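You operate a simulated robot arm through the tools that you are given. There is no shell and no other tool.

Carry out the task below with a simulated robot arm. There is one attempt and no reset: what you move stays moved.

JOB
Feed two discs from the hopper and lay them in the black tray.
Fine: the orange slider ends drawn back; the other discs stay in the hopper.

It is judged by the outcome, as a careful person would: the job done as asked, and still so three seconds after it is handed in. It fails if anything else is knocked over, pushed out of place, dropped, spilled or broken.

ROBOT AND FRAMES
A 6-joint arm with a two-finger parallel gripper, fixed in place. Base frame: the origin is at the foot of the arm, x ahead of it, y to its left, z up; the work surface is at about z = 0.76. Readings come in m, degrees, newtons and seconds.
With the tool pointing down near the work surface it reaches from about 0.4 to 0.92 m from the base axis. Its first joint turns from -115.0 to 115.0 degrees. Payload 3.43 kg.
The TCP is the grasp point between the finger pads, 0.034 m short of the fingertips. In the tool frame z runs along the fingers and y along their closing line. Largest opening 0.128 m; finger width 0.024, thickness 0.012; the body of the gripper, 0.048 by 0.13 m, starts 0.096 m behind the TCP.
Orientation is that of the tool frame in the base frame, as a unit quaternion [w, x, y, z]. With the fingers straight down and closing along the base's y, the tool's x points along the base's -x, its y along +y and its z along -z.

CONTROLS
- The arm moves only by the tool servo_tool. Its argument "commands" is a list of rows, each a list of 6 numbers: the shift along the tool's x, y, z in m, then the turn, a rotation vector about the tool's x, y, z in degrees. In form: [[x, y, z, wx, wy, wz], ...]. A call has 1 to 20 rows; each row shifts and turns the commanded pose from where the row before left it, along the tool's axes as they then stand. "gripper" is the finger opening in m, from 0 to 0.128, set as the call begins (left out, the last holds). A row lasts 0.2 s, in which the tool goes at most 0.05 m and 8.6 degrees; a call with a longer step from one row to the next is refused whole, and so is a gripper value outside its range. A pose out of reach is approached as far as the arm can. The call stops where the force on the tool passes 90 N (or 10 N more than at its start, if that is more) or the arm is blocked; 0.2 s more then pass. Each finger travels about 0.108 m/s and halts on what it meets, pressing with about 36 N; the grip force reading is that of the motor and also rises with nothing between the fingers. The clock runs only during rows and for 0.2 s after the last one: add rows that do not move to give the fingers time. It gives the time, the measured TCP pose, the force on the tool (base axes), the opening and the grip force at its end, in the units of the frame above (readings bear some noise), with the torque about the TCP (base axes, N m) and any sound that the robot's microphone picked up.
- Cameras (640 x 400 px; columns grow to the right, rows downward): "scene" is fixed at [0.3864, -0.4877, 1.3248]; the picture's right is [0.99, -0.15, 0.00], its down [-0.08, -0.49, -0.87] and it looks along [0.13, 0.86, -0.50] (base axes); focal length 340 px, centre (320, 200). "wrist" rides on the gripper at [0.076, -0.011, -0.16] in the tool frame; the picture's right is [0.15, 0.99, 0.00], its down [-0.88, 0.13, -0.46] and it looks along [-0.45, 0.07, 0.89] (tool axes); focal length 234 px, centre (320, 200). There is no depth. A picture from a camera that has moved, and an enlarged one, comes with that camera's place and axes in the base frame and with its lens. The place of the scene camera against the robot may be out by one fixed shift of up to 0.025 m in any direction.
- snapshot(camera): a new picture of that camera. It takes no simulated time.
- move_column(by): slides the trunk up (or, below 0, down) by that many m; the arm rides with it, the base frame stays. It gives what a move gives, with no picture.
- close_up(camera, box): a new picture of the part [left, top, right, bottom] of that camera's present view, enlarged. It takes no simulated time.
- job_done(): hands the job in; it is judged then, once.

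Nothing tells you positions but the pictures and the camera data. Unless the task says otherwise, let go and move clear before handing in.

The tools are called after ">>>" as a command line: name --pt "numbers of a row" for each row, then --argument value for the rest, lists and objects as JSON in quotes. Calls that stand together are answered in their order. servo_tool: Moves the arm, as the interface text tells. Its arguments: {"type":"object","properties":{"commands":{"type":"array","items":{"type":"array","items":{"type":"number"}}},"gripper":{"type":"number"}},"required":["commands"]} The other tools are called the same way: move_column (by) slides the trunk up or down; snapshot (camera) takes a picture; close_up (camera, box) takes an enlarged picture of a part of a camera's view; job_done () hands the job in.

At the start:

```text
time: 0.0
tool_pos: [0.6036, 0.2369, 1.017]
orientation: [0.0, 0.0, 1.0, 0.0]
ft_force: [0.9, 1.1, 0.6]
moment: [0.02, 0.0, 0.01]
width: 0.128
gripper_force: 0.1
trunk travel left (down, up): [-0.5, 0.29]
```

scene: 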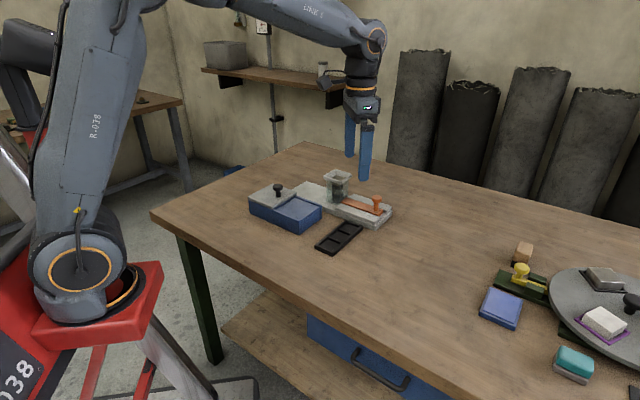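
wrist: 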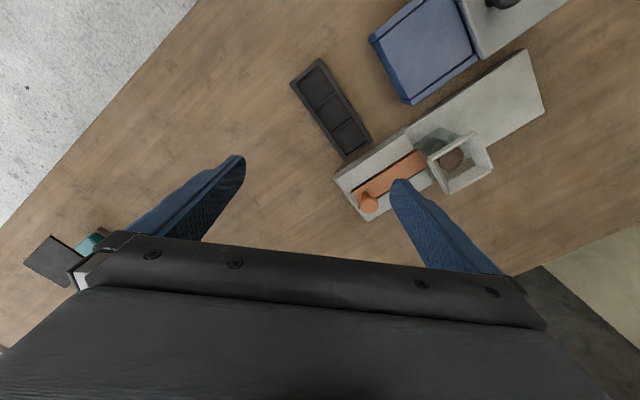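

I see a gray hopper with an orange slider, a black three-pocket tray near it, and a blue box beside it. I'll look closer before moving.

>>> close_up --camera "scene" --box '[230, 150, 410, 262]'

>>> close_up --camera "wrist" --box '[270, 0, 590, 220]'

>>> close_up --camera "scene" --box '[440, 220, 640, 400]'

```text
3.56 times, centred on (320, 206) of scene
camera zoom: at [0.3864, -0.4877, 1.3248], right [0.99, -0.15, 0.0], down [-0.08, -0.49, -0.87], along [0.13, 0.86, -0.5], focal length 1209 px, centre (320, 179)
```

zoom: 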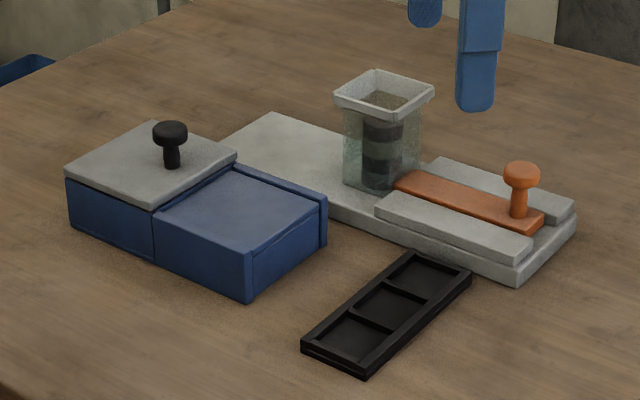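

```text
1.82 times, centred on (430, 110) of wrist
camera zoom: at [0.528, 0.2261, 1.1781], right [-0.15, 0.99, 0.0], down [0.88, 0.13, 0.46], along [0.45, 0.07, -0.89], focal length 426 px, centre (120, 364)
```

zoom: 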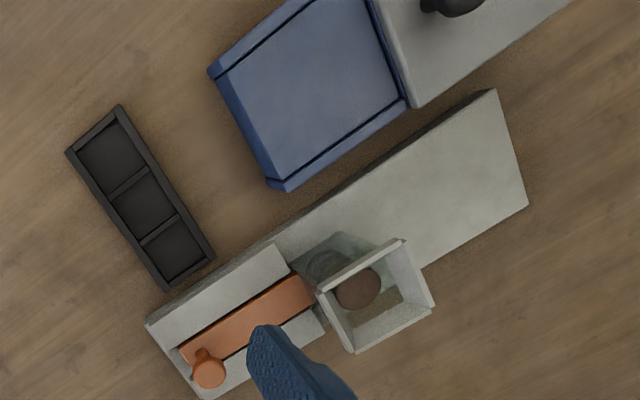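

```text
2.22 times, centred on (540, 310) of scene
camera zoom: at [0.3864, -0.4877, 1.3248], right [0.99, -0.15, 0.0], down [-0.08, -0.49, -0.87], along [0.13, 0.86, -0.5], focal length 755 px, centre (-169, -44)
```

zoom: 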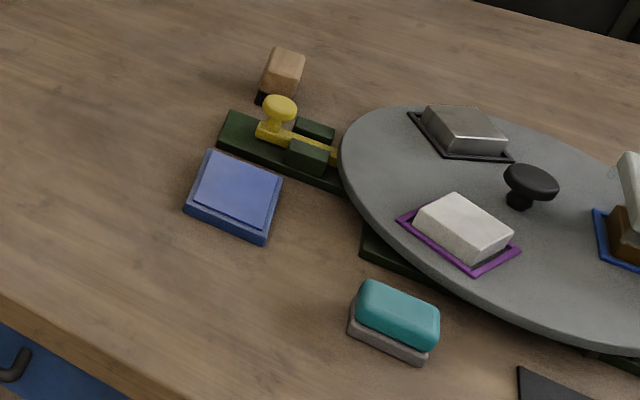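

The wrist view puts the slab's long axis at about 135° in the base frame. The slider knob is at about (0.69, 0.33), the hopper at about (0.63, 0.40), and the tray runs from (0.52, 0.20) to (0.63, 0.31). I'll move above the knob, staying high and turning 45°, to measure from a second viewpoint.

>>> servo_tool --pt "-0.0225 0.0225 -0.01 0 0 0" --pt "-0.0225 0.0225 -0.01 0 0 0" --pt "-0.0225 0.0225 -0.01 0 0 0" --pt "-0.0225 0.0225 0 0 0 0" --pt "0 0 0 0 0 7.5" --pt "0 0 0 0 0 7.5" --pt "0 0 0 0 0 7.5" --pt "0 0 0 0 0 7.5" --pt "0 0 0 0 0 7.5" --pt "0 0 0 0 0 7.5" --pt "0 0 0 0 0 0"

>>> snapshot --camera "wrist"

>>> snapshot --camera "scene"

```text
time: 2.4
tool_pos: [0.693, 0.3274, 1.0478]
orientation: [0.0, 0.383, 0.924, -0.001]
ft_force: [0.9, 0.6, 0.2]
moment: [0.03, 0.05, -0.02]
width: 0.1279
gripper_force: 0.0
trunk travel left (down, up): [-0.5, 0.29]
```

```text
taken
camera wrist: at [0.6325, 0.3732, 1.2082], right [0.6, 0.8, 0.0], down [0.71, -0.53, 0.46], along [0.37, -0.27, -0.89], focal length 234 px, centre (320, 200)
```

wrist: 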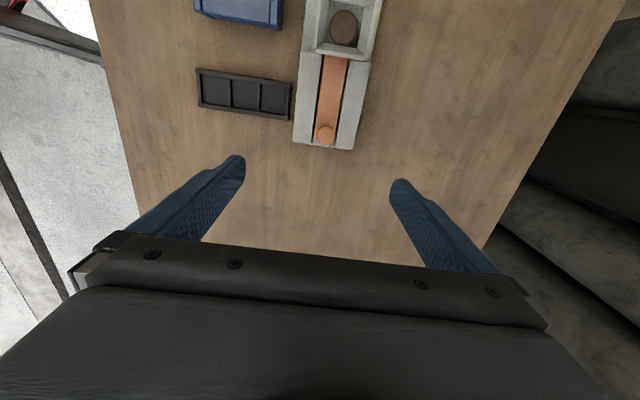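

```text
taken
```

scene: 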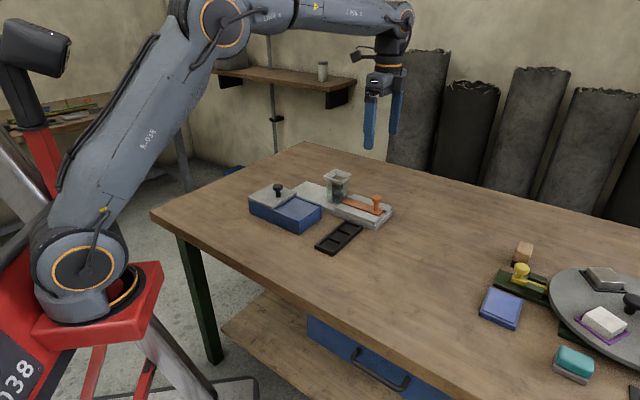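

The knob, hopper mouth and tray are all visible now. I'll enlarge this view to measure positions.

>>> close_up --camera "wrist" --box '[180, 0, 420, 150]'

>>> close_up --camera "scene" --box '[310, 160, 406, 220]'

```text
2.67 times, centred on (300, 75) of wrist
camera zoom: at [0.6325, 0.3732, 1.2082], right [0.6, 0.8, 0.0], down [0.71, -0.53, 0.46], along [0.37, -0.27, -0.89], focal length 624 px, centre (373, 533)
```

zoom: 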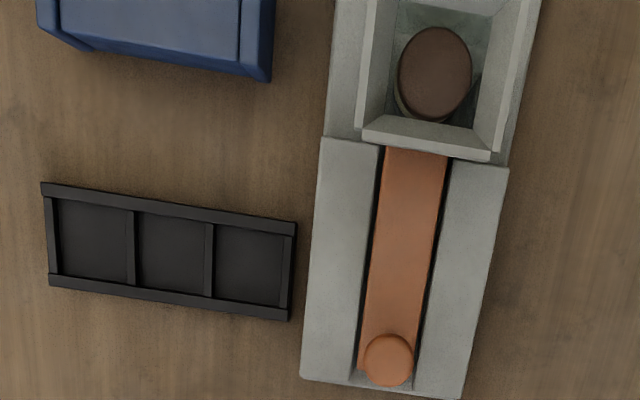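

```text
6.67 times, centred on (358, 190) of scene
camera zoom: at [0.3864, -0.4877, 1.3248], right [0.99, -0.15, 0.0], down [-0.08, -0.49, -0.87], along [0.13, 0.86, -0.5], focal length 2266 px, centre (67, 267)
```

zoom: 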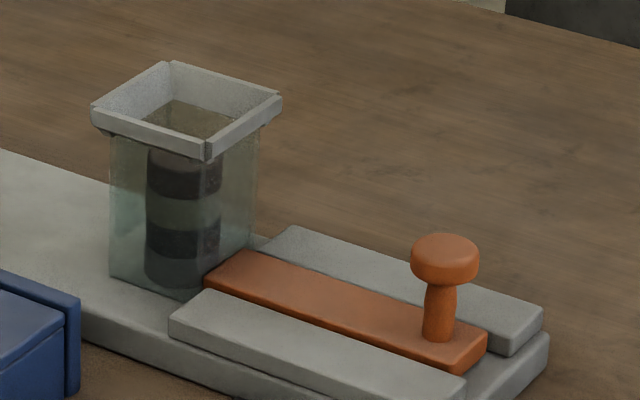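

By triangulating two wrist views I get the knob cap at about (0.701, 0.336), with its top at z≈0.83 and the rail tops at z≈0.787. The slider axis is close to 135°. I'll shift sideways over the knob, go down partway and check.

>>> servo_tool --pt "0.0005 0.0115 0.0 0 0 0" --pt "0 0 0.04 0 0 0" --pt "0 0 0.04 0 0 0" --pt "0 0 0.04 0 0 0" --pt "0 0 0.03 0 0 0" --pt "0 0 0.02 0 0 0" --pt "0 0 0 0 0 0" --gripper 0.08

>>> snapshot --camera "wrist"

>>> close_up --camera "scene" --box '[310, 130, 438, 220]'

```text
time: 4.0
tool_pos: [0.7, 0.3359, 0.878]
orientation: [0.0, 0.382, 0.924, 0.0]
ft_force: [0.4, 0.2, -1.0]
moment: [-0.01, 0.01, 0.02]
width: 0.0798
gripper_force: 0.0
trunk travel left (down, up): [-0.5, 0.29]
```

```text
taken
camera wrist: at [0.6396, 0.3816, 1.0387], right [0.6, 0.8, 0.0], down [0.71, -0.53, 0.46], along [0.37, -0.27, -0.89], focal length 234 px, centre (320, 200)
```

wrist: 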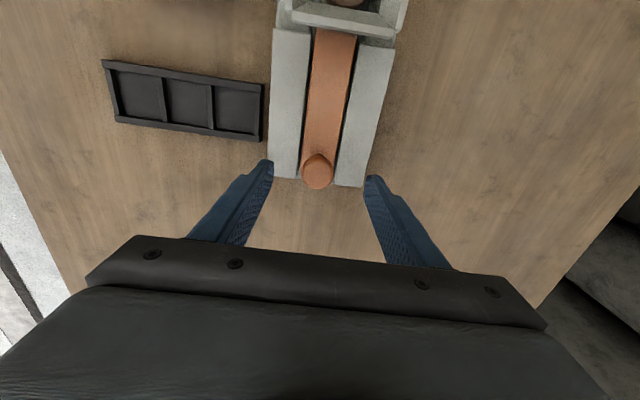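

```text
4.44 times, centred on (374, 175) of scene
camera zoom: at [0.3864, -0.4877, 1.3248], right [0.99, -0.15, 0.0], down [-0.08, -0.49, -0.87], along [0.13, 0.86, -0.5], focal length 1511 px, centre (80, 311)
```

zoom: 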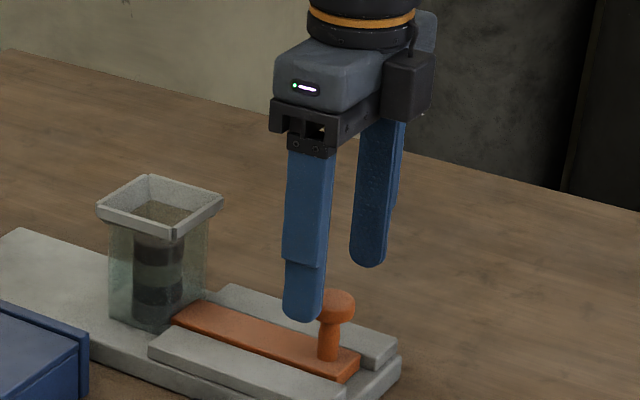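

The knob sits centred between the fingers. I'll lower to z≈0.827, where the fingertips just clear the rails, and grip the cap.

>>> servo_tool --pt "-0.001 0 0.02 0 0 0" --pt "0 0 0.016 0 0 0" --pt "0 0 0.015 0 0 0" --pt "0 0 0 0 0 0"

>>> servo_tool --pt "0 0 0 0 0 0" --pt "0 0 0 0 0 0" --pt "0 0 0 0 0 0" --pt "0 0 0 0 0 0" --gripper 0.0

>>> snapshot --camera "wrist"

>>> close_up --camera "scene" --box '[310, 130, 438, 220]'

```text
time: 5.0
tool_pos: [0.7011, 0.3342, 0.8266]
orientation: [0.0, 0.383, 0.924, 0.0]
ft_force: [0.7, -0.5, -0.1]
moment: [-0.01, 0.0, 0.04]
width: 0.0801
gripper_force: 0.1
trunk travel left (down, up): [-0.5, 0.29]
```

```text
time: 6.0
tool_pos: [0.7002, 0.3328, 0.8267]
orientation: [-0.001, 0.383, 0.924, -0.002]
ft_force: [-17.0, -13.9, 0.7]
moment: [-0.43, 1.04, 0.55]
width: 0.0352
gripper_force: 45.0
trunk travel left (down, up): [-0.5, 0.29]
```

```text
taken
camera wrist: at [0.6397, 0.3795, 0.987], right [0.6, 0.8, 0.0], down [0.72, -0.53, 0.45], along [0.36, -0.27, -0.89], focal length 234 px, centre (320, 200)
```

wrist: 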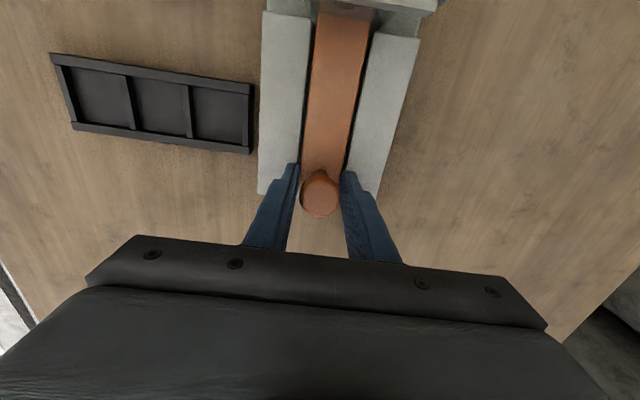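

```text
4.44 times, centred on (374, 175) of scene
camera zoom: at [0.3864, -0.4877, 1.3248], right [0.99, -0.15, 0.0], down [-0.08, -0.49, -0.87], along [0.13, 0.86, -0.5], focal length 1511 px, centre (80, 311)
```

zoom: 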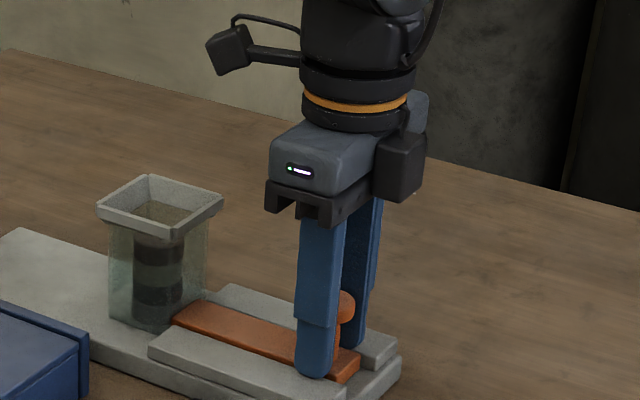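

The fingers stopped on the cap at about 35 mm, but there's roughly 22 N of side load, so the grip is slightly off-centre. I'll shift a few millimetres along the tool's -y to take that load off.

>>> servo_tool --pt "0 -0.0015 0 0 0 0" --pt "0 -0.0015 0 0 0 0" --pt "0 0 0 0 0 0"

>>> close_up --camera "wrist" --box '[240, 120, 400, 220]'

```text
time: 6.8
tool_pos: [0.6993, 0.3328, 0.8264]
orientation: [0.001, 0.382, 0.924, 0.001]
ft_force: [-4.3, -3.5, -9.3]
moment: [0.23, -0.07, -0.26]
width: 0.0355
gripper_force: 45.8
trunk travel left (down, up): [-0.5, 0.29]
```

```text
4.00 times, centred on (320, 170) of wrist
camera zoom: at [0.6388, 0.379, 0.987], right [0.6, 0.8, 0.0], down [0.71, -0.53, 0.46], along [0.37, -0.27, -0.89], focal length 937 px, centre (320, 320)
```

zoom: 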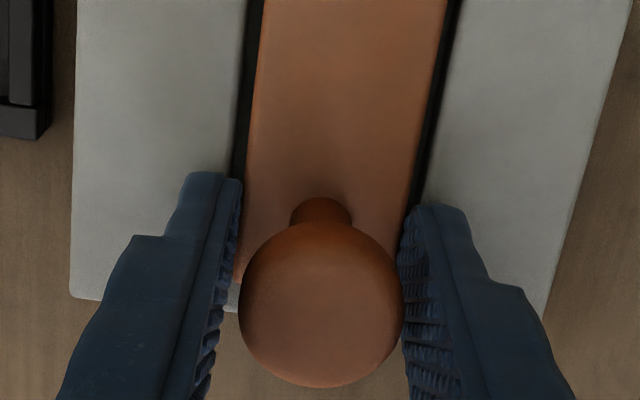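

The cap is now held with little side load. I'll push the slider in along the tool's +x, gently, and watch the force.

>>> servo_tool --pt "0.008 -0.0004 0 0 0 0" --pt "0.008 0 0 0 0 0" --pt "0.008 0 0 0 0 0" --pt "0.008 0 0 0 0 0" --pt "0 0 0 0 0 0"

>>> close_up --camera "scene" --box '[262, 130, 422, 230]'

>>> snapshot --camera "wrist"

```text
time: 8.0
tool_pos: [0.6771, 0.357, 0.8273]
orientation: [0.0, 0.383, 0.924, 0.001]
ft_force: [10.0, 8.2, -4.6]
moment: [0.17, -0.43, -0.21]
width: 0.0355
gripper_force: 45.1
trunk travel left (down, up): [-0.5, 0.29]
```

```text
4.00 times, centred on (342, 180) of scene
camera zoom: at [0.3864, -0.4877, 1.3248], right [0.99, -0.15, 0.0], down [-0.08, -0.49, -0.87], along [0.13, 0.86, -0.5], focal length 1360 px, centre (232, 280)
```

zoom: 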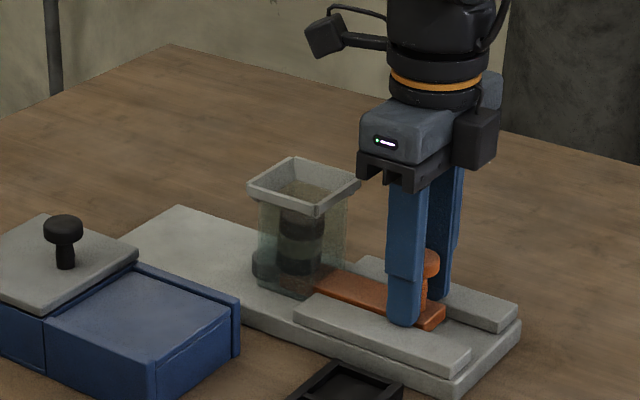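

```text
taken
camera wrist: at [0.6156, 0.402, 0.987], right [0.6, 0.8, 0.0], down [0.71, -0.53, 0.46], along [0.37, -0.27, -0.89], focal length 234 px, centre (320, 200)
```

wrist: 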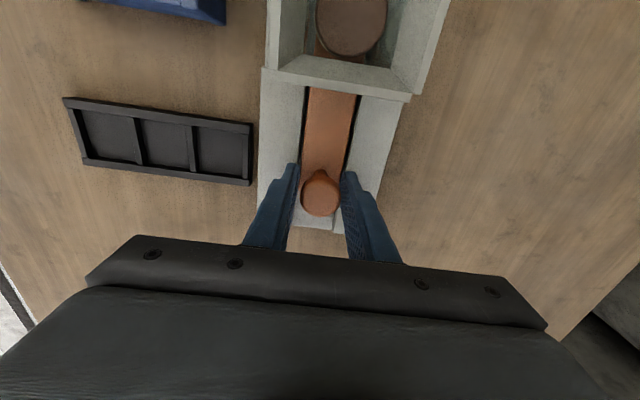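

The bottom disc is coming out on the far side, as expected. The slider axis runs about 2° off the tool's x, so I'll add a small sideways correction and keep pushing.

>>> servo_tool --pt "0.006 0.0015 0 0 0 0" --pt "0.008 0.0006 0 0 0 0" --pt "0.008 0.0004 0 0 0 0" --pt "0 0 0 0 0 0"

>>> close_up --camera "scene" --box '[262, 130, 422, 230]'

>>> snapshot --camera "wrist"

```text
time: 9.0
tool_pos: [0.661, 0.3714, 0.8258]
orientation: [0.0, 0.383, 0.924, -0.001]
ft_force: [-7.0, -9.3, 1.3]
moment: [-0.45, 0.36, 0.52]
width: 0.0352
gripper_force: 45.0
trunk travel left (down, up): [-0.5, 0.29]
```

```text
4.00 times, centred on (342, 180) of scene
camera zoom: at [0.3864, -0.4877, 1.3248], right [0.99, -0.15, 0.0], down [-0.08, -0.49, -0.87], along [0.13, 0.86, -0.5], focal length 1360 px, centre (232, 280)
```

zoom: 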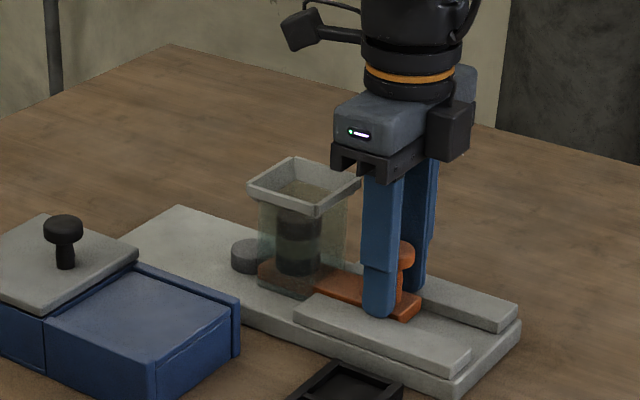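

```text
taken
camera wrist: at [0.6013, 0.4177, 0.9871], right [0.6, 0.8, 0.0], down [0.72, -0.53, 0.46], along [0.36, -0.27, -0.89], focal length 234 px, centre (320, 200)
```

wrist: 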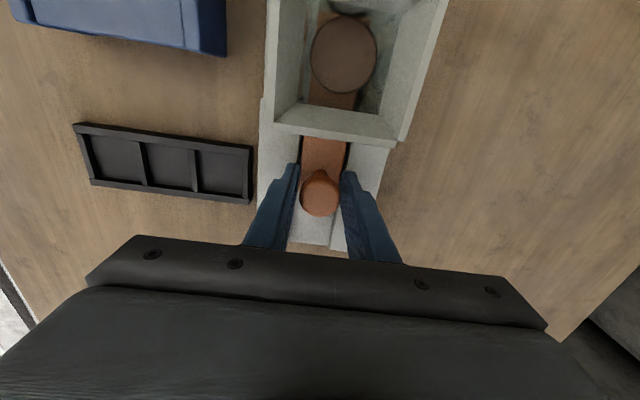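

The first disc is nearly clear of the hopper. I'll push a bit further, watching the force for an end stop.

>>> servo_tool --pt "0.006 -0.001 0 0 0 0" --pt "0.006 0.0002 0 0 0 0" --pt "0.004 0.0002 0 0 0 0" --pt "0 0 0 0 0 0"

>>> close_up --camera "scene" --box '[262, 130, 422, 230]'

>>> snapshot --camera "wrist"

```text
time: 10.0
tool_pos: [0.6511, 0.3815, 0.8284]
orientation: [0.0, 0.383, 0.924, -0.001]
ft_force: [-10.6, -11.0, 0.5]
moment: [-0.35, 0.21, 0.07]
width: 0.0356
gripper_force: 44.9
trunk travel left (down, up): [-0.5, 0.29]
```

```text
4.00 times, centred on (342, 180) of scene
camera zoom: at [0.3864, -0.4877, 1.3248], right [0.99, -0.15, 0.0], down [-0.08, -0.49, -0.87], along [0.13, 0.86, -0.5], focal length 1360 px, centre (232, 280)
```

zoom: 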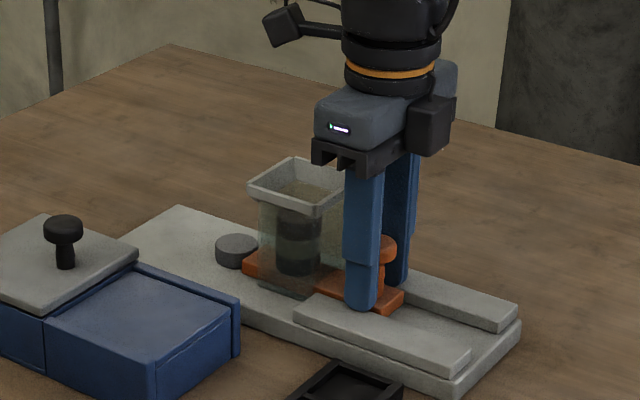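

```text
taken
camera wrist: at [0.5898, 0.4287, 0.9871], right [0.6, 0.8, 0.0], down [0.71, -0.53, 0.46], along [0.37, -0.27, -0.89], focal length 234 px, centre (320, 200)
```

wrist: 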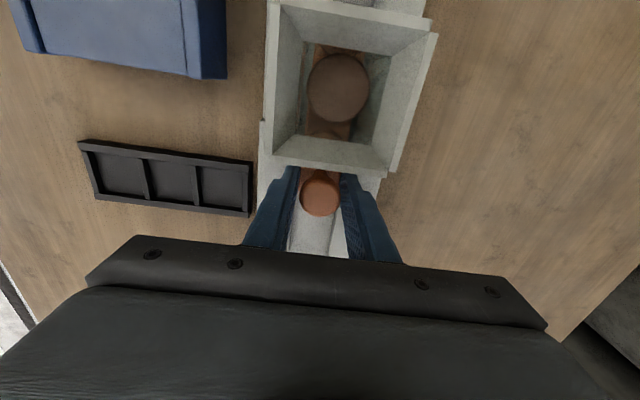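

The disc is fully out on the slab. I'll push 7 mm more so the fingers can reach it clear of the hopper rim, correcting the side load as I go, and then check.

>>> servo_tool --pt "0.004 -0.002 0 0 0 0" --pt "0.003 0 0 0 0 0" --pt "0 0 0 0 0 0"

>>> close_up --camera "scene" --box '[262, 130, 422, 230]'

```text
time: 10.8
tool_pos: [0.6484, 0.3844, 0.8265]
orientation: [0.002, 0.384, 0.924, 0.0]
ft_force: [31.0, -23.3, -8.5]
moment: [-0.5, -1.07, -0.09]
width: 0.0356
gripper_force: 44.9
trunk travel left (down, up): [-0.5, 0.29]
```

```text
4.00 times, centred on (342, 180) of scene
camera zoom: at [0.3864, -0.4877, 1.3248], right [0.99, -0.15, 0.0], down [-0.08, -0.49, -0.87], along [0.13, 0.86, -0.5], focal length 1360 px, centre (232, 280)
```

zoom: 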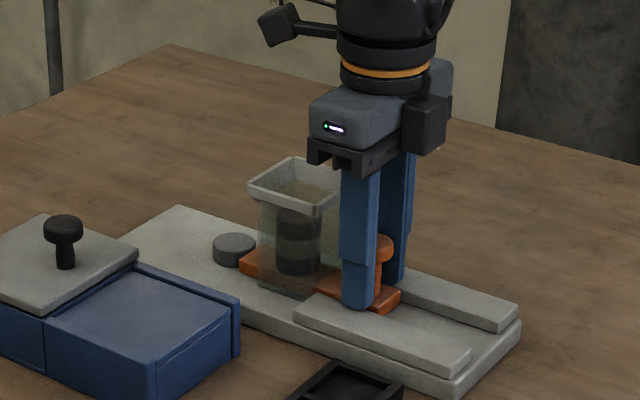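

The slider has hit its forward stop at about 38 N, and disc 1 lies clear on the slab. I'll draw the slider all the way back so the next disc drops, then check before feeding it.

>>> servo_tool --pt "-0.007 0.0005 0 0 0 0" --pt "-0.012 0 0 0 0 0" --pt "-0.012 0 0 0 0 0" --pt "-0.012 0 0 0 0 0" --pt "-0.012 0 0 0 0 0" --pt "-0.012 0 0 0 0 0" --pt "-0.01 0 0 0 0 0" --pt "0 0 0 0 0 0"

>>> close_up --camera "scene" --box '[262, 130, 422, 230]'

>>> snapshot --camera "wrist"

```text
time: 12.6
tool_pos: [0.7002, 0.333, 0.8271]
orientation: [0.0, 0.383, 0.924, 0.001]
ft_force: [3.4, 5.3, -2.8]
moment: [0.44, 0.01, -0.33]
width: 0.0357
gripper_force: 45.0
trunk travel left (down, up): [-0.5, 0.29]
```

```text
4.00 times, centred on (342, 180) of scene
camera zoom: at [0.3864, -0.4877, 1.3248], right [0.99, -0.15, 0.0], down [-0.08, -0.49, -0.87], along [0.13, 0.86, -0.5], focal length 1360 px, centre (232, 280)
```

zoom: 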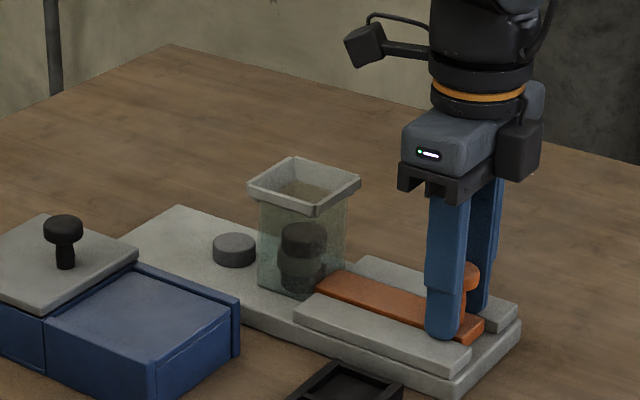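

```text
taken
camera wrist: at [0.6388, 0.3792, 0.9871], right [0.6, 0.8, 0.0], down [0.71, -0.53, 0.46], along [0.37, -0.27, -0.89], focal length 234 px, centre (320, 200)
```

wrist: 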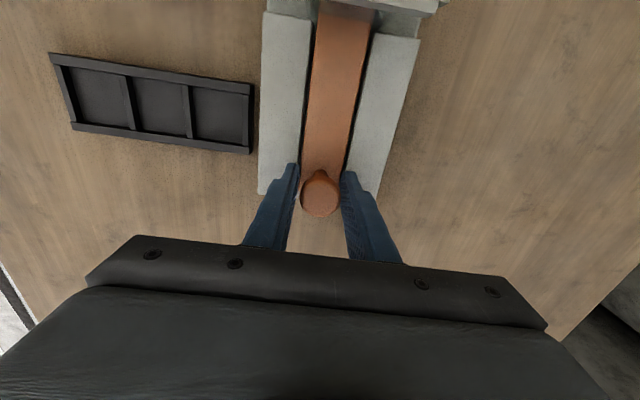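

The slider is fully back and disc 1 stayed on the slab. I'll zoom in on the hopper to confirm the next disc dropped flat before pushing again.

>>> close_up --camera "scene" --box '[310, 160, 374, 208]'

```text
8.33 times, centred on (342, 184) of scene
camera zoom: at [0.3864, -0.4877, 1.3248], right [0.99, -0.15, 0.0], down [-0.08, -0.49, -0.87], along [0.13, 0.86, -0.5], focal length 2833 px, centre (137, 333)
```

zoom: 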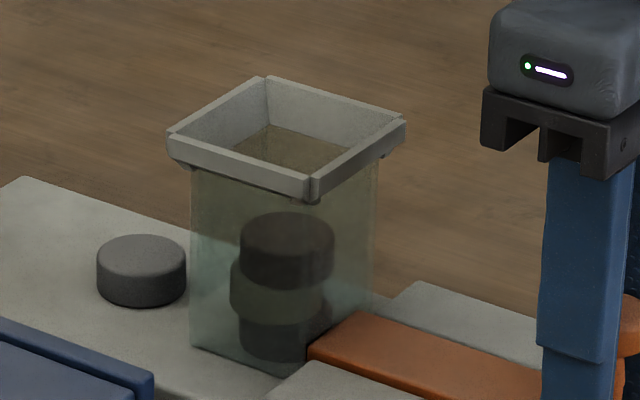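

Three discs remain in the hopper and the bottom one is flat on the slab. I'll set disc 1 in the tray before feeding the second, so I'll release the knob, rise, and move over disc 1 to locate it.

>>> servo_tool --pt "0 0 0 0 0 0" --pt "0 0 0 0 0 0" --pt "0 0 0 0 0 0" --gripper 0.07

>>> servo_tool --pt "0 0 -0.03 0 0 0" --pt "0 0 -0.045 0 0 0" --pt "0 0 -0.045 0 0 0" --pt "0 0 -0.045 0 0 0" --pt "0.04 0 -0.02 0 0 0" --pt "0.045 0 0 0 0 0" --pt "0.045 0 0 0 0 0" --pt "0.045 0 0 0 0 0" --pt "0.02 0 0 0 0 0" --pt "0 0 0 0 0 0"

>>> snapshot --camera "wrist"

>>> close_up --camera "scene" --box '[230, 100, 422, 220]'

```text
time: 13.4
tool_pos: [0.6998, 0.3329, 0.8267]
orientation: [0.0, 0.383, 0.924, 0.001]
ft_force: [-0.5, -0.7, -0.1]
moment: [-0.02, -0.01, -0.01]
width: 0.0699
gripper_force: 0.1
trunk travel left (down, up): [-0.5, 0.29]
```

```text
time: 15.6
tool_pos: [0.5609, 0.4698, 1.0124]
orientation: [0.001, 0.382, 0.924, 0.0]
ft_force: [0.0, 0.7, -0.4]
moment: [0.0, -0.01, -0.04]
width: 0.0702
gripper_force: 0.0
trunk travel left (down, up): [-0.5, 0.29]
```

```text
taken
camera wrist: at [0.5005, 0.5155, 1.1726], right [0.6, 0.8, 0.0], down [0.71, -0.53, 0.46], along [0.37, -0.27, -0.89], focal length 234 px, centre (320, 200)
```

wrist: 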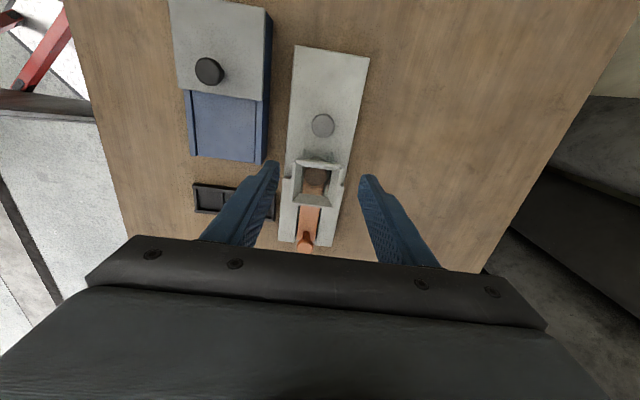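

```text
3.33 times, centred on (326, 160) of scene
camera zoom: at [0.3864, -0.4877, 1.3248], right [0.99, -0.15, 0.0], down [-0.08, -0.49, -0.87], along [0.13, 0.86, -0.5], focal length 1133 px, centre (300, 333)
```

zoom: 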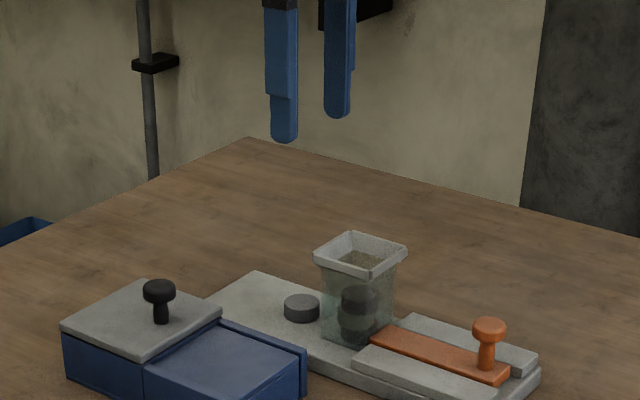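

>>> close_up --camera "wrist" --box '[240, 30, 400, 130]'

>>> close_up --camera "wrist" --box '[180, 130, 380, 255]'

```text
4.00 times, centred on (320, 80) of wrist
camera zoom: at [0.5005, 0.5155, 1.1726], right [0.6, 0.8, 0.0], down [0.71, -0.53, 0.46], along [0.37, -0.27, -0.89], focal length 937 px, centre (320, 680)
```

zoom: 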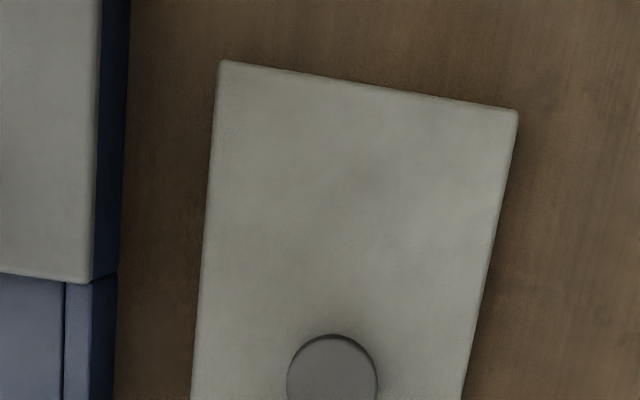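

```text
3.20 times, centred on (280, 192) of wrist
camera zoom: at [0.5005, 0.5155, 1.1726], right [0.6, 0.8, 0.0], down [0.71, -0.53, 0.46], along [0.37, -0.27, -0.89], focal length 749 px, centre (448, 224)
```

zoom: 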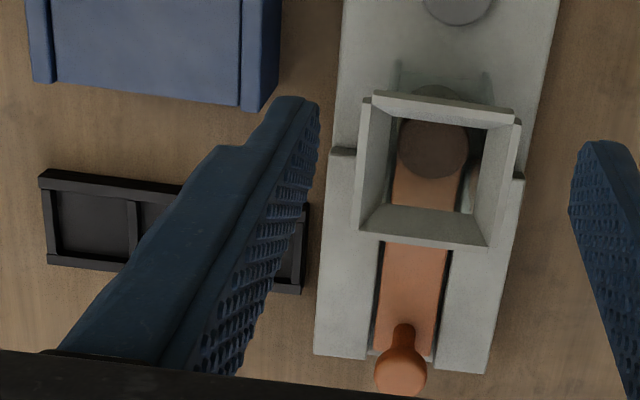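

Disc 1 is at about (0.554, 0.483), with the slab top at z≈0.778 and the disc top at about 0.792. I'll centre over it and go down in two stages.

>>> servo_tool --pt "0.0145 0.0047 0 0 0 0" --pt "0 0 0.045 0 0 0" --pt "0 0 0.045 0 0 0" --pt "0 0 0.04 0 0 0" --pt "0 0 0.03 0 0 0" --pt "0 0 0 0 0 0"

>>> snapshot --camera "wrist"

>>> close_up --camera "scene" --box '[262, 130, 390, 220]'

```text
time: 17.0
tool_pos: [0.5548, 0.4837, 0.8516]
orientation: [0.0, 0.382, 0.924, 0.0]
ft_force: [-0.8, 0.2, -0.6]
moment: [-0.02, -0.01, 0.0]
width: 0.07
gripper_force: 0.1
trunk travel left (down, up): [-0.5, 0.29]
```

```text
taken
camera wrist: at [0.4938, 0.5299, 1.012], right [0.6, 0.8, 0.0], down [0.71, -0.53, 0.46], along [0.37, -0.27, -0.89], focal length 234 px, centre (320, 200)
```

wrist: 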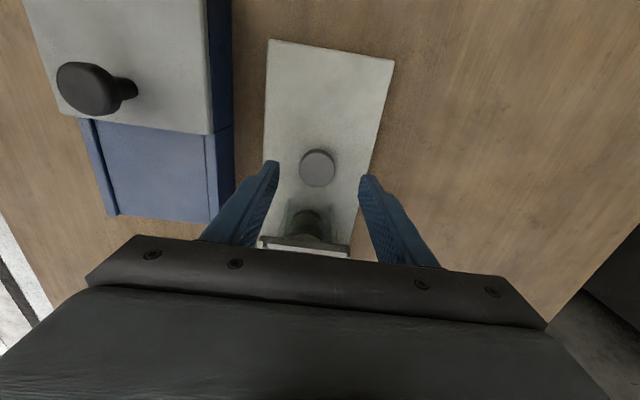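

```text
4.44 times, centred on (326, 175) of scene
camera zoom: at [0.3864, -0.4877, 1.3248], right [0.99, -0.15, 0.0], down [-0.08, -0.49, -0.87], along [0.13, 0.86, -0.5], focal length 1511 px, centre (293, 311)
```

zoom: 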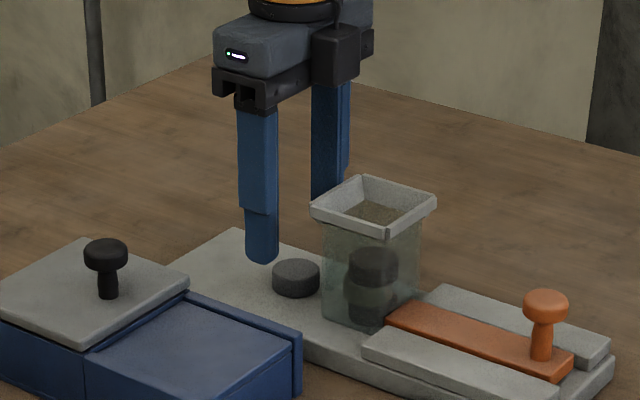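

The disc is centred between the fingers and the rim is clear. I'll go down to fingertips at z≈0.782 and close.

>>> servo_tool --pt "0.002 -0.002 0.015 0 0 0" --pt "0 0 0.012 0 0 0" --pt "0 0 0.008 0 0 0" --pt "0 0 0 0 0 0"

>>> snapshot --camera "wrist"

>>> close_up --camera "scene" --box '[262, 130, 390, 220]'

```text
time: 18.0
tool_pos: [0.5515, 0.4824, 0.8164]
orientation: [0.0, 0.383, 0.924, 0.0]
ft_force: [0.5, -0.4, 0.5]
moment: [-0.05, 0.0, -0.05]
width: 0.0699
gripper_force: 0.0
trunk travel left (down, up): [-0.5, 0.29]
```

```text
taken
camera wrist: at [0.491, 0.5296, 0.977], right [0.6, 0.8, 0.0], down [0.71, -0.53, 0.46], along [0.37, -0.27, -0.89], focal length 234 px, centre (320, 200)
```

wrist: 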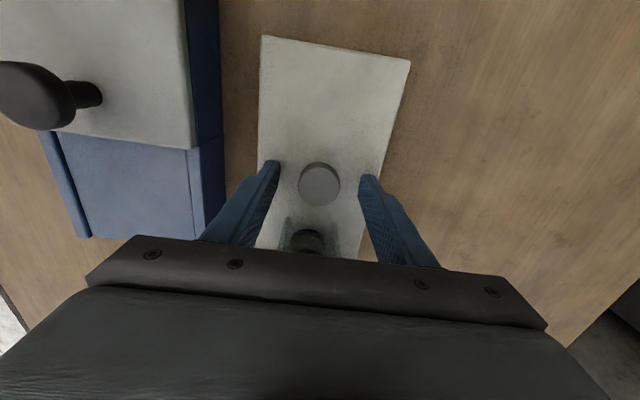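

```text
4.44 times, centred on (326, 175) of scene
camera zoom: at [0.3864, -0.4877, 1.3248], right [0.99, -0.15, 0.0], down [-0.08, -0.49, -0.87], along [0.13, 0.86, -0.5], focal length 1511 px, centre (293, 311)
```

zoom: 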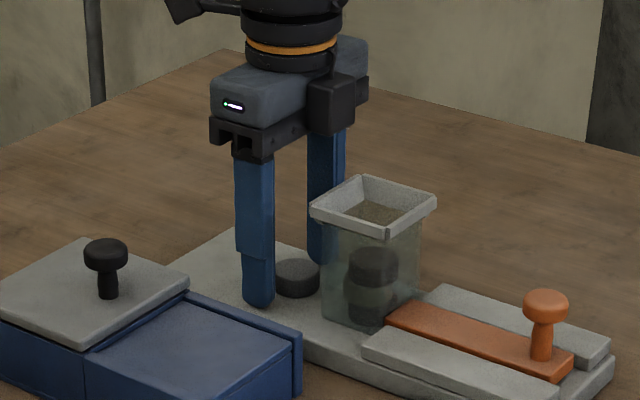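

The disc is well centred with equal gaps on both sides. I'll close the fingers gently on it.

>>> servo_tool --pt "0 0 0 0 0 0" --pt "0 0 0 0 0 0" --pt "0 0 0 0 0 0" --pt "0 0 0 0 0 0" --gripper 0.02

>>> close_up --camera "wrist" --box '[240, 120, 400, 220]'

```text
time: 19.0
tool_pos: [0.5504, 0.4839, 0.8166]
orientation: [0.001, 0.383, 0.924, 0.001]
ft_force: [-0.4, -0.2, 0.1]
moment: [0.01, -0.04, 0.0]
width: 0.0342
gripper_force: 36.0
trunk travel left (down, up): [-0.5, 0.29]
```

```text
4.00 times, centred on (320, 170) of wrist
camera zoom: at [0.4911, 0.5296, 0.9772], right [0.6, 0.8, 0.0], down [0.71, -0.53, 0.46], along [0.37, -0.27, -0.89], focal length 937 px, centre (320, 320)
```

zoom: 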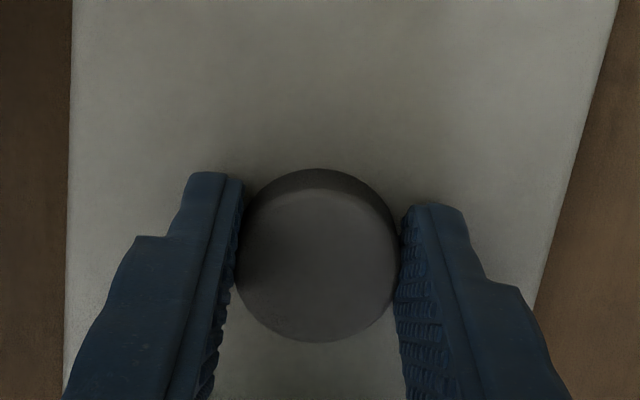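

Disc 1 is gripped at 34 mm. I'll lift it straight up and look at how far it sticks out below the fingertips.

>>> servo_tool --pt "0 0 -0.02 0 0 0" --pt "0 0 -0.04 0 0 0" --pt "0 0 -0.045 0 0 0" --pt "0 0 -0.045 0 0 0" --pt "0 0 0 0 0 0"

>>> snapshot --camera "scene"

>>> close_up --camera "wrist" --box '[240, 120, 400, 220]'

>>> close_up --camera "scene" --box '[280, 90, 376, 150]'

```text
time: 20.2
tool_pos: [0.5516, 0.4832, 0.9679]
orientation: [0.0, 0.383, 0.924, 0.0]
ft_force: [-0.2, -0.3, -0.2]
moment: [-0.01, 0.03, 0.01]
width: 0.0342
gripper_force: 35.9
trunk travel left (down, up): [-0.5, 0.29]
```

```text
taken
```

scene: 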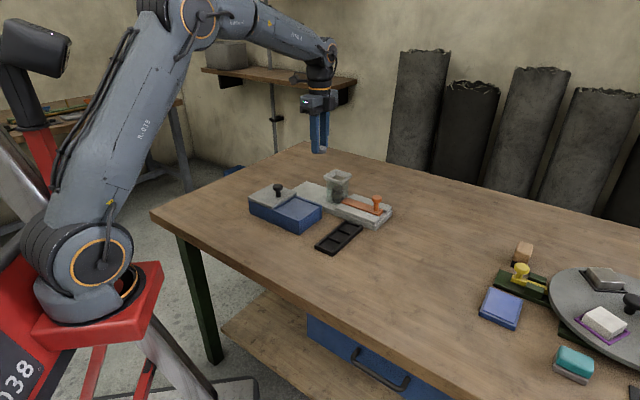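

```text
4.00 times, centred on (320, 170) of wrist
camera zoom: at [0.4914, 0.5299, 1.1282], right [0.6, 0.8, 0.0], down [0.71, -0.53, 0.46], along [0.37, -0.27, -0.89], focal length 937 px, centre (320, 320)
```

zoom: 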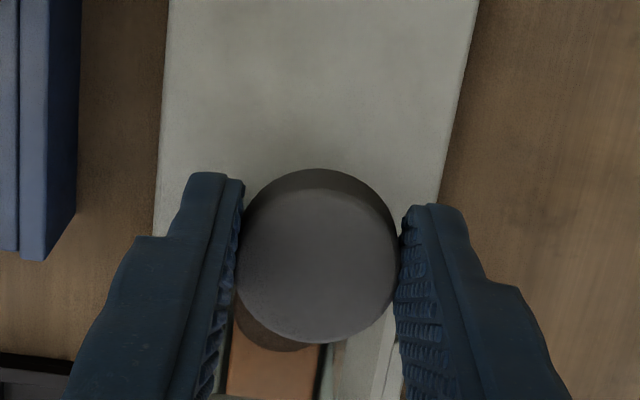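

```text
6.67 times, centred on (328, 120) of scene
camera zoom: at [0.3864, -0.4877, 1.3248], right [0.99, -0.15, 0.0], down [-0.08, -0.49, -0.87], along [0.13, 0.86, -0.5], focal length 2266 px, centre (267, 733)
```

zoom: 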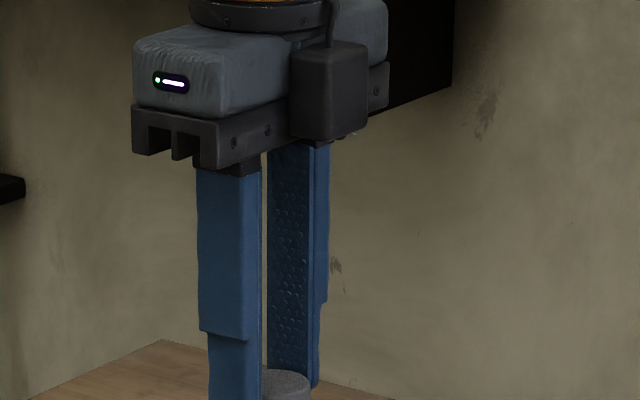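

Disc 1 is held level with its centre about 3 mm toward the base side of the TCP. I'll carry it over the tray's far pocket at a safe height and take another look.

>>> servo_tool --pt "-0.0292 -0.0327 0 0 0 0" --pt "-0.0292 -0.0327 0 0 0 0" --pt "-0.0292 -0.0327 0 0 0 0" --pt "-0.0292 -0.0327 0 0 0 0" --pt "-0.0292 -0.0327 0 0 0 0" --pt "-0.0292 -0.0327 0 0 0 0" --pt "0 0 0 0 0 0"

>>> snapshot --camera "wrist"

>>> close_up --camera "scene" --box '[262, 150, 422, 250]'

```text
time: 21.8
tool_pos: [0.5356, 0.2216, 0.967]
orientation: [0.0, 0.383, 0.924, 0.0]
ft_force: [-0.9, 0.2, 0.3]
moment: [0.04, 0.03, 0.01]
width: 0.0343
gripper_force: 36.2
trunk travel left (down, up): [-0.5, 0.29]
```

```text
taken
camera wrist: at [0.4764, 0.2671, 1.1271], right [0.6, 0.8, 0.0], down [0.71, -0.53, 0.46], along [0.37, -0.27, -0.89], focal length 234 px, centre (320, 200)
```

wrist: 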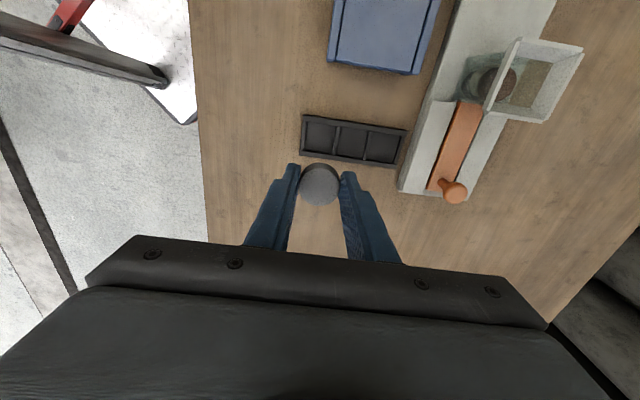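

```text
4.00 times, centred on (342, 200) of scene
camera zoom: at [0.3864, -0.4877, 1.3248], right [0.99, -0.15, 0.0], down [-0.08, -0.49, -0.87], along [0.13, 0.86, -0.5], focal length 1360 px, centre (232, 200)
```

zoom: 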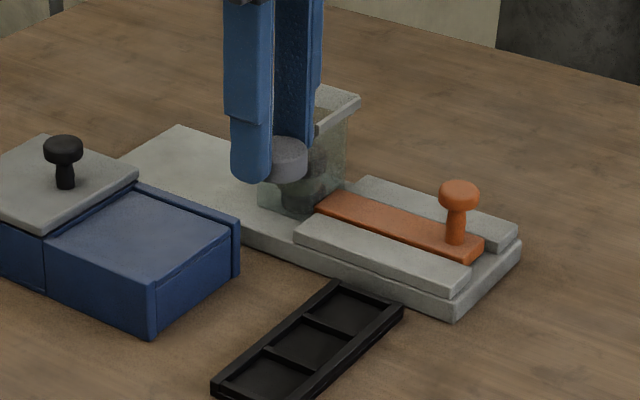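

I'll enlarge the tray in this view to refine the pocket centres, and look at the disc's protrusion below the fingertips.

>>> close_up --camera "wrist" --box '[280, 90, 440, 190]'

>>> close_up --camera "scene" --box '[310, 170, 358, 200]'

>>> close_up --camera "scene" --box '[306, 210, 370, 260]'

```text
4.00 times, centred on (360, 140) of wrist
camera zoom: at [0.4764, 0.2671, 1.1271], right [0.6, 0.8, 0.0], down [0.71, -0.53, 0.46], along [0.37, -0.27, -0.89], focal length 937 px, centre (160, 440)
```

zoom: 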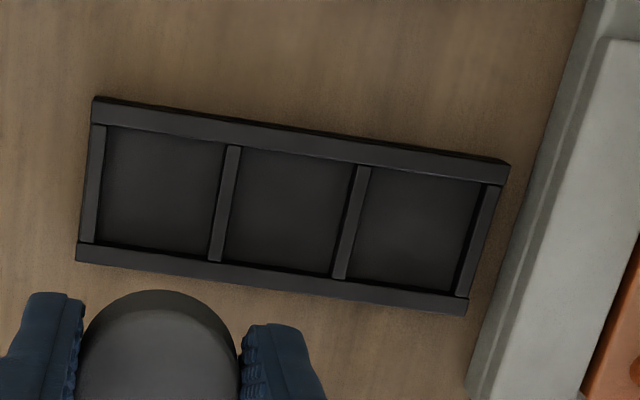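

```text
13.33 times, centred on (334, 185) of scene
camera zoom: at [0.3864, -0.4877, 1.3248], right [0.99, -0.15, 0.0], down [-0.08, -0.49, -0.87], along [0.13, 0.86, -0.5], focal length 4532 px, centre (133, 400)
```

zoom: 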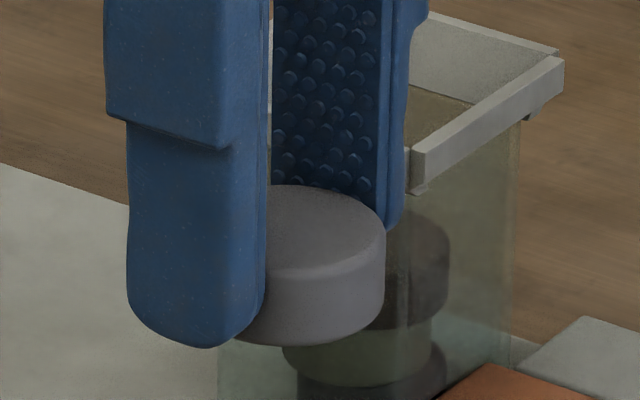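

```text
8.00 times, centred on (338, 235) of scene
camera zoom: at [0.3864, -0.4877, 1.3248], right [0.99, -0.15, 0.0], down [-0.08, -0.49, -0.87], along [0.13, 0.86, -0.5], focal length 2719 px, centre (176, -80)
```

zoom: 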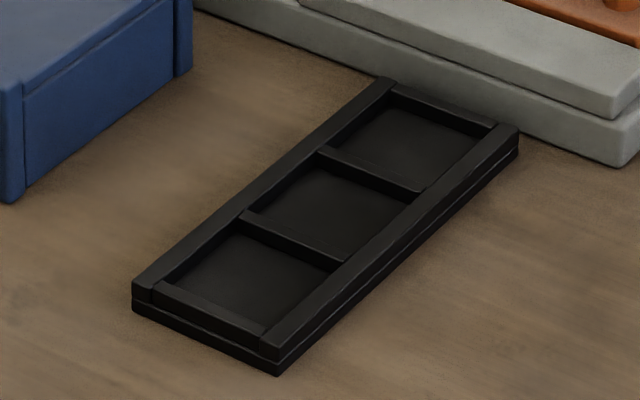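

The pocket centres agree between two views: pocket 1 at (0.540, 0.221) and pocket 3 at (0.610, 0.292). The walls are only about 6 mm deep. I'll lower over pocket 1 to just above it and check alignment.

>>> servo_tool --pt "-0.0006 0.0011 0.03 0 0 0" --pt "0 0 0.04 0 0 0" --pt "0 0 0.04 0 0 0" --pt "0 0 0.025 0 0 0" --pt "0 0 0 0 0 0"

>>> close_up --camera "wrist" --box '[220, 90, 460, 240]'

>>> close_up --camera "scene" --box '[290, 190, 386, 260]'

```text
time: 23.0
tool_pos: [0.5378, 0.2218, 0.8313]
orientation: [0.0, 0.383, 0.924, 0.0]
ft_force: [-0.8, 0.0, -0.1]
moment: [0.01, -0.01, -0.02]
width: 0.0345
gripper_force: 36.1
trunk travel left (down, up): [-0.5, 0.29]
```

```text
2.67 times, centred on (340, 165) of wrist
camera zoom: at [0.4773, 0.2676, 0.992], right [0.6, 0.8, 0.0], down [0.71, -0.53, 0.46], along [0.37, -0.27, -0.89], focal length 624 px, centre (267, 293)
```

zoom: 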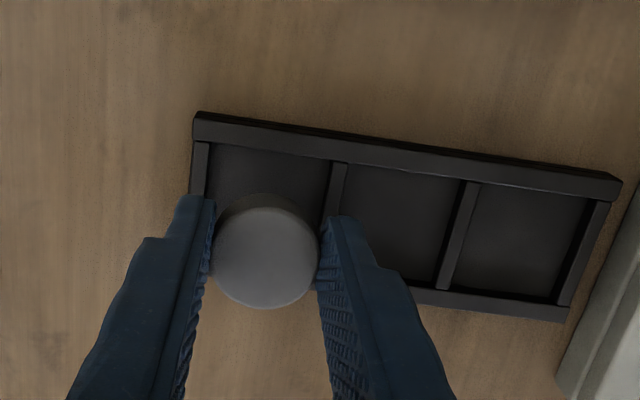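

```text
5.71 times, centred on (338, 225) of scene
camera zoom: at [0.3864, -0.4877, 1.3248], right [0.99, -0.15, 0.0], down [-0.08, -0.49, -0.87], along [0.13, 0.86, -0.5], focal length 1942 px, centre (217, 57)
```

zoom: 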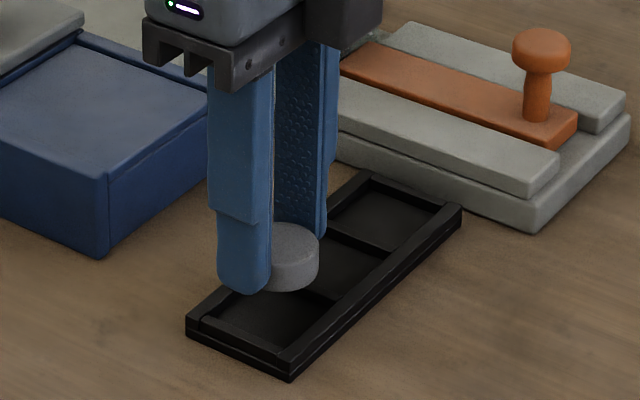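

The disc is over pocket 1 to within a couple of millimetres. I'll make a small correction and lower slowly until the disc is in the pocket and the fingertips are just above the rim.

>>> servo_tool --pt "0.0008 -0.0012 0.008 0 0 0" --pt "0 0 0.008 0 0 0" --pt "0 0 0.005 0 0 0" --pt "0 0 0 0 0 0"

>>> close_up --camera "wrist" --box '[220, 90, 460, 240]'

>>> close_up --camera "scene" --box '[306, 205, 370, 255]'

```text
time: 24.0
tool_pos: [0.5358, 0.2212, 0.8099]
orientation: [0.0, 0.383, 0.924, 0.001]
ft_force: [0.4, -0.1, 0.5]
moment: [0.02, 0.0, 0.02]
width: 0.0342
gripper_force: 36.3
trunk travel left (down, up): [-0.5, 0.29]
```

```text
2.67 times, centred on (340, 165) of wrist
camera zoom: at [0.4758, 0.2676, 0.9708], right [0.6, 0.8, 0.0], down [0.71, -0.53, 0.46], along [0.37, -0.27, -0.89], focal length 624 px, centre (267, 293)
```

zoom: 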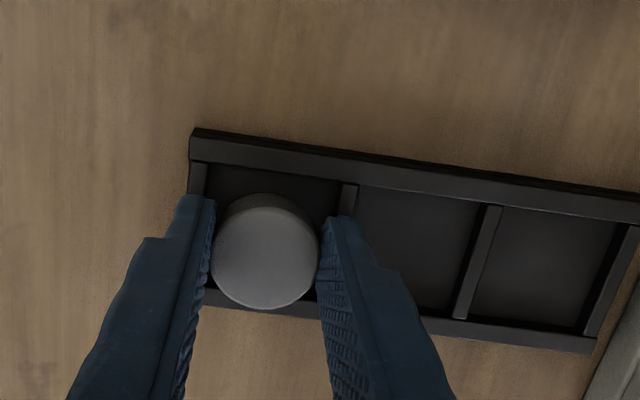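

```text
8.00 times, centred on (338, 230) of scene
camera zoom: at [0.3864, -0.4877, 1.3248], right [0.99, -0.15, 0.0], down [-0.08, -0.49, -0.87], along [0.13, 0.86, -0.5], focal length 2719 px, centre (176, -40)
```

zoom: 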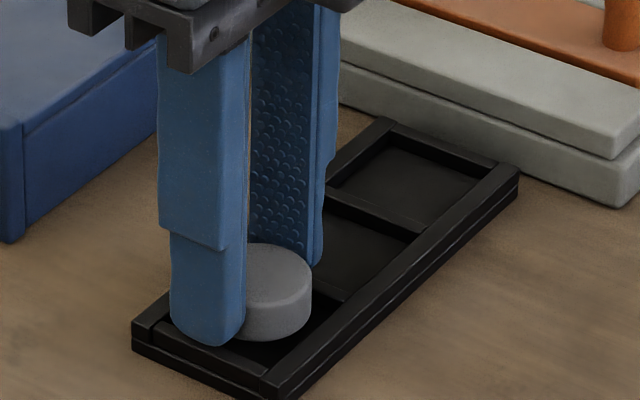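

The disc is centred over pocket 1 to within about 1 mm. I'll lower the last few millimetres in tiny steps until there is light contact.

>>> servo_tool --pt "0 0 0.002 0 0 0" --pt "0 0 0.002 0 0 0" --pt "0 0 0 0 0 0"

>>> close_up --camera "scene" --box '[306, 205, 370, 255]'

```text
time: 24.8
tool_pos: [0.5375, 0.2216, 0.8083]
orientation: [0.0, 0.383, 0.924, 0.0]
ft_force: [-1.6, -0.9, 8.8]
moment: [-0.15, 0.22, 0.0]
width: 0.0343
gripper_force: 36.7
trunk travel left (down, up): [-0.5, 0.29]
```

```text
8.00 times, centred on (338, 230) of scene
camera zoom: at [0.3864, -0.4877, 1.3248], right [0.99, -0.15, 0.0], down [-0.08, -0.49, -0.87], along [0.13, 0.86, -0.5], focal length 2719 px, centre (176, -40)
```

zoom: 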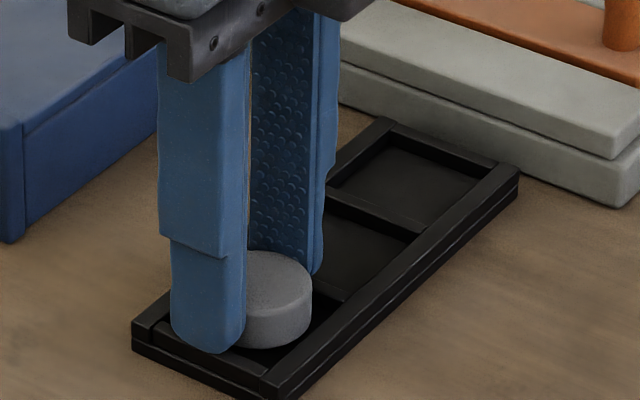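

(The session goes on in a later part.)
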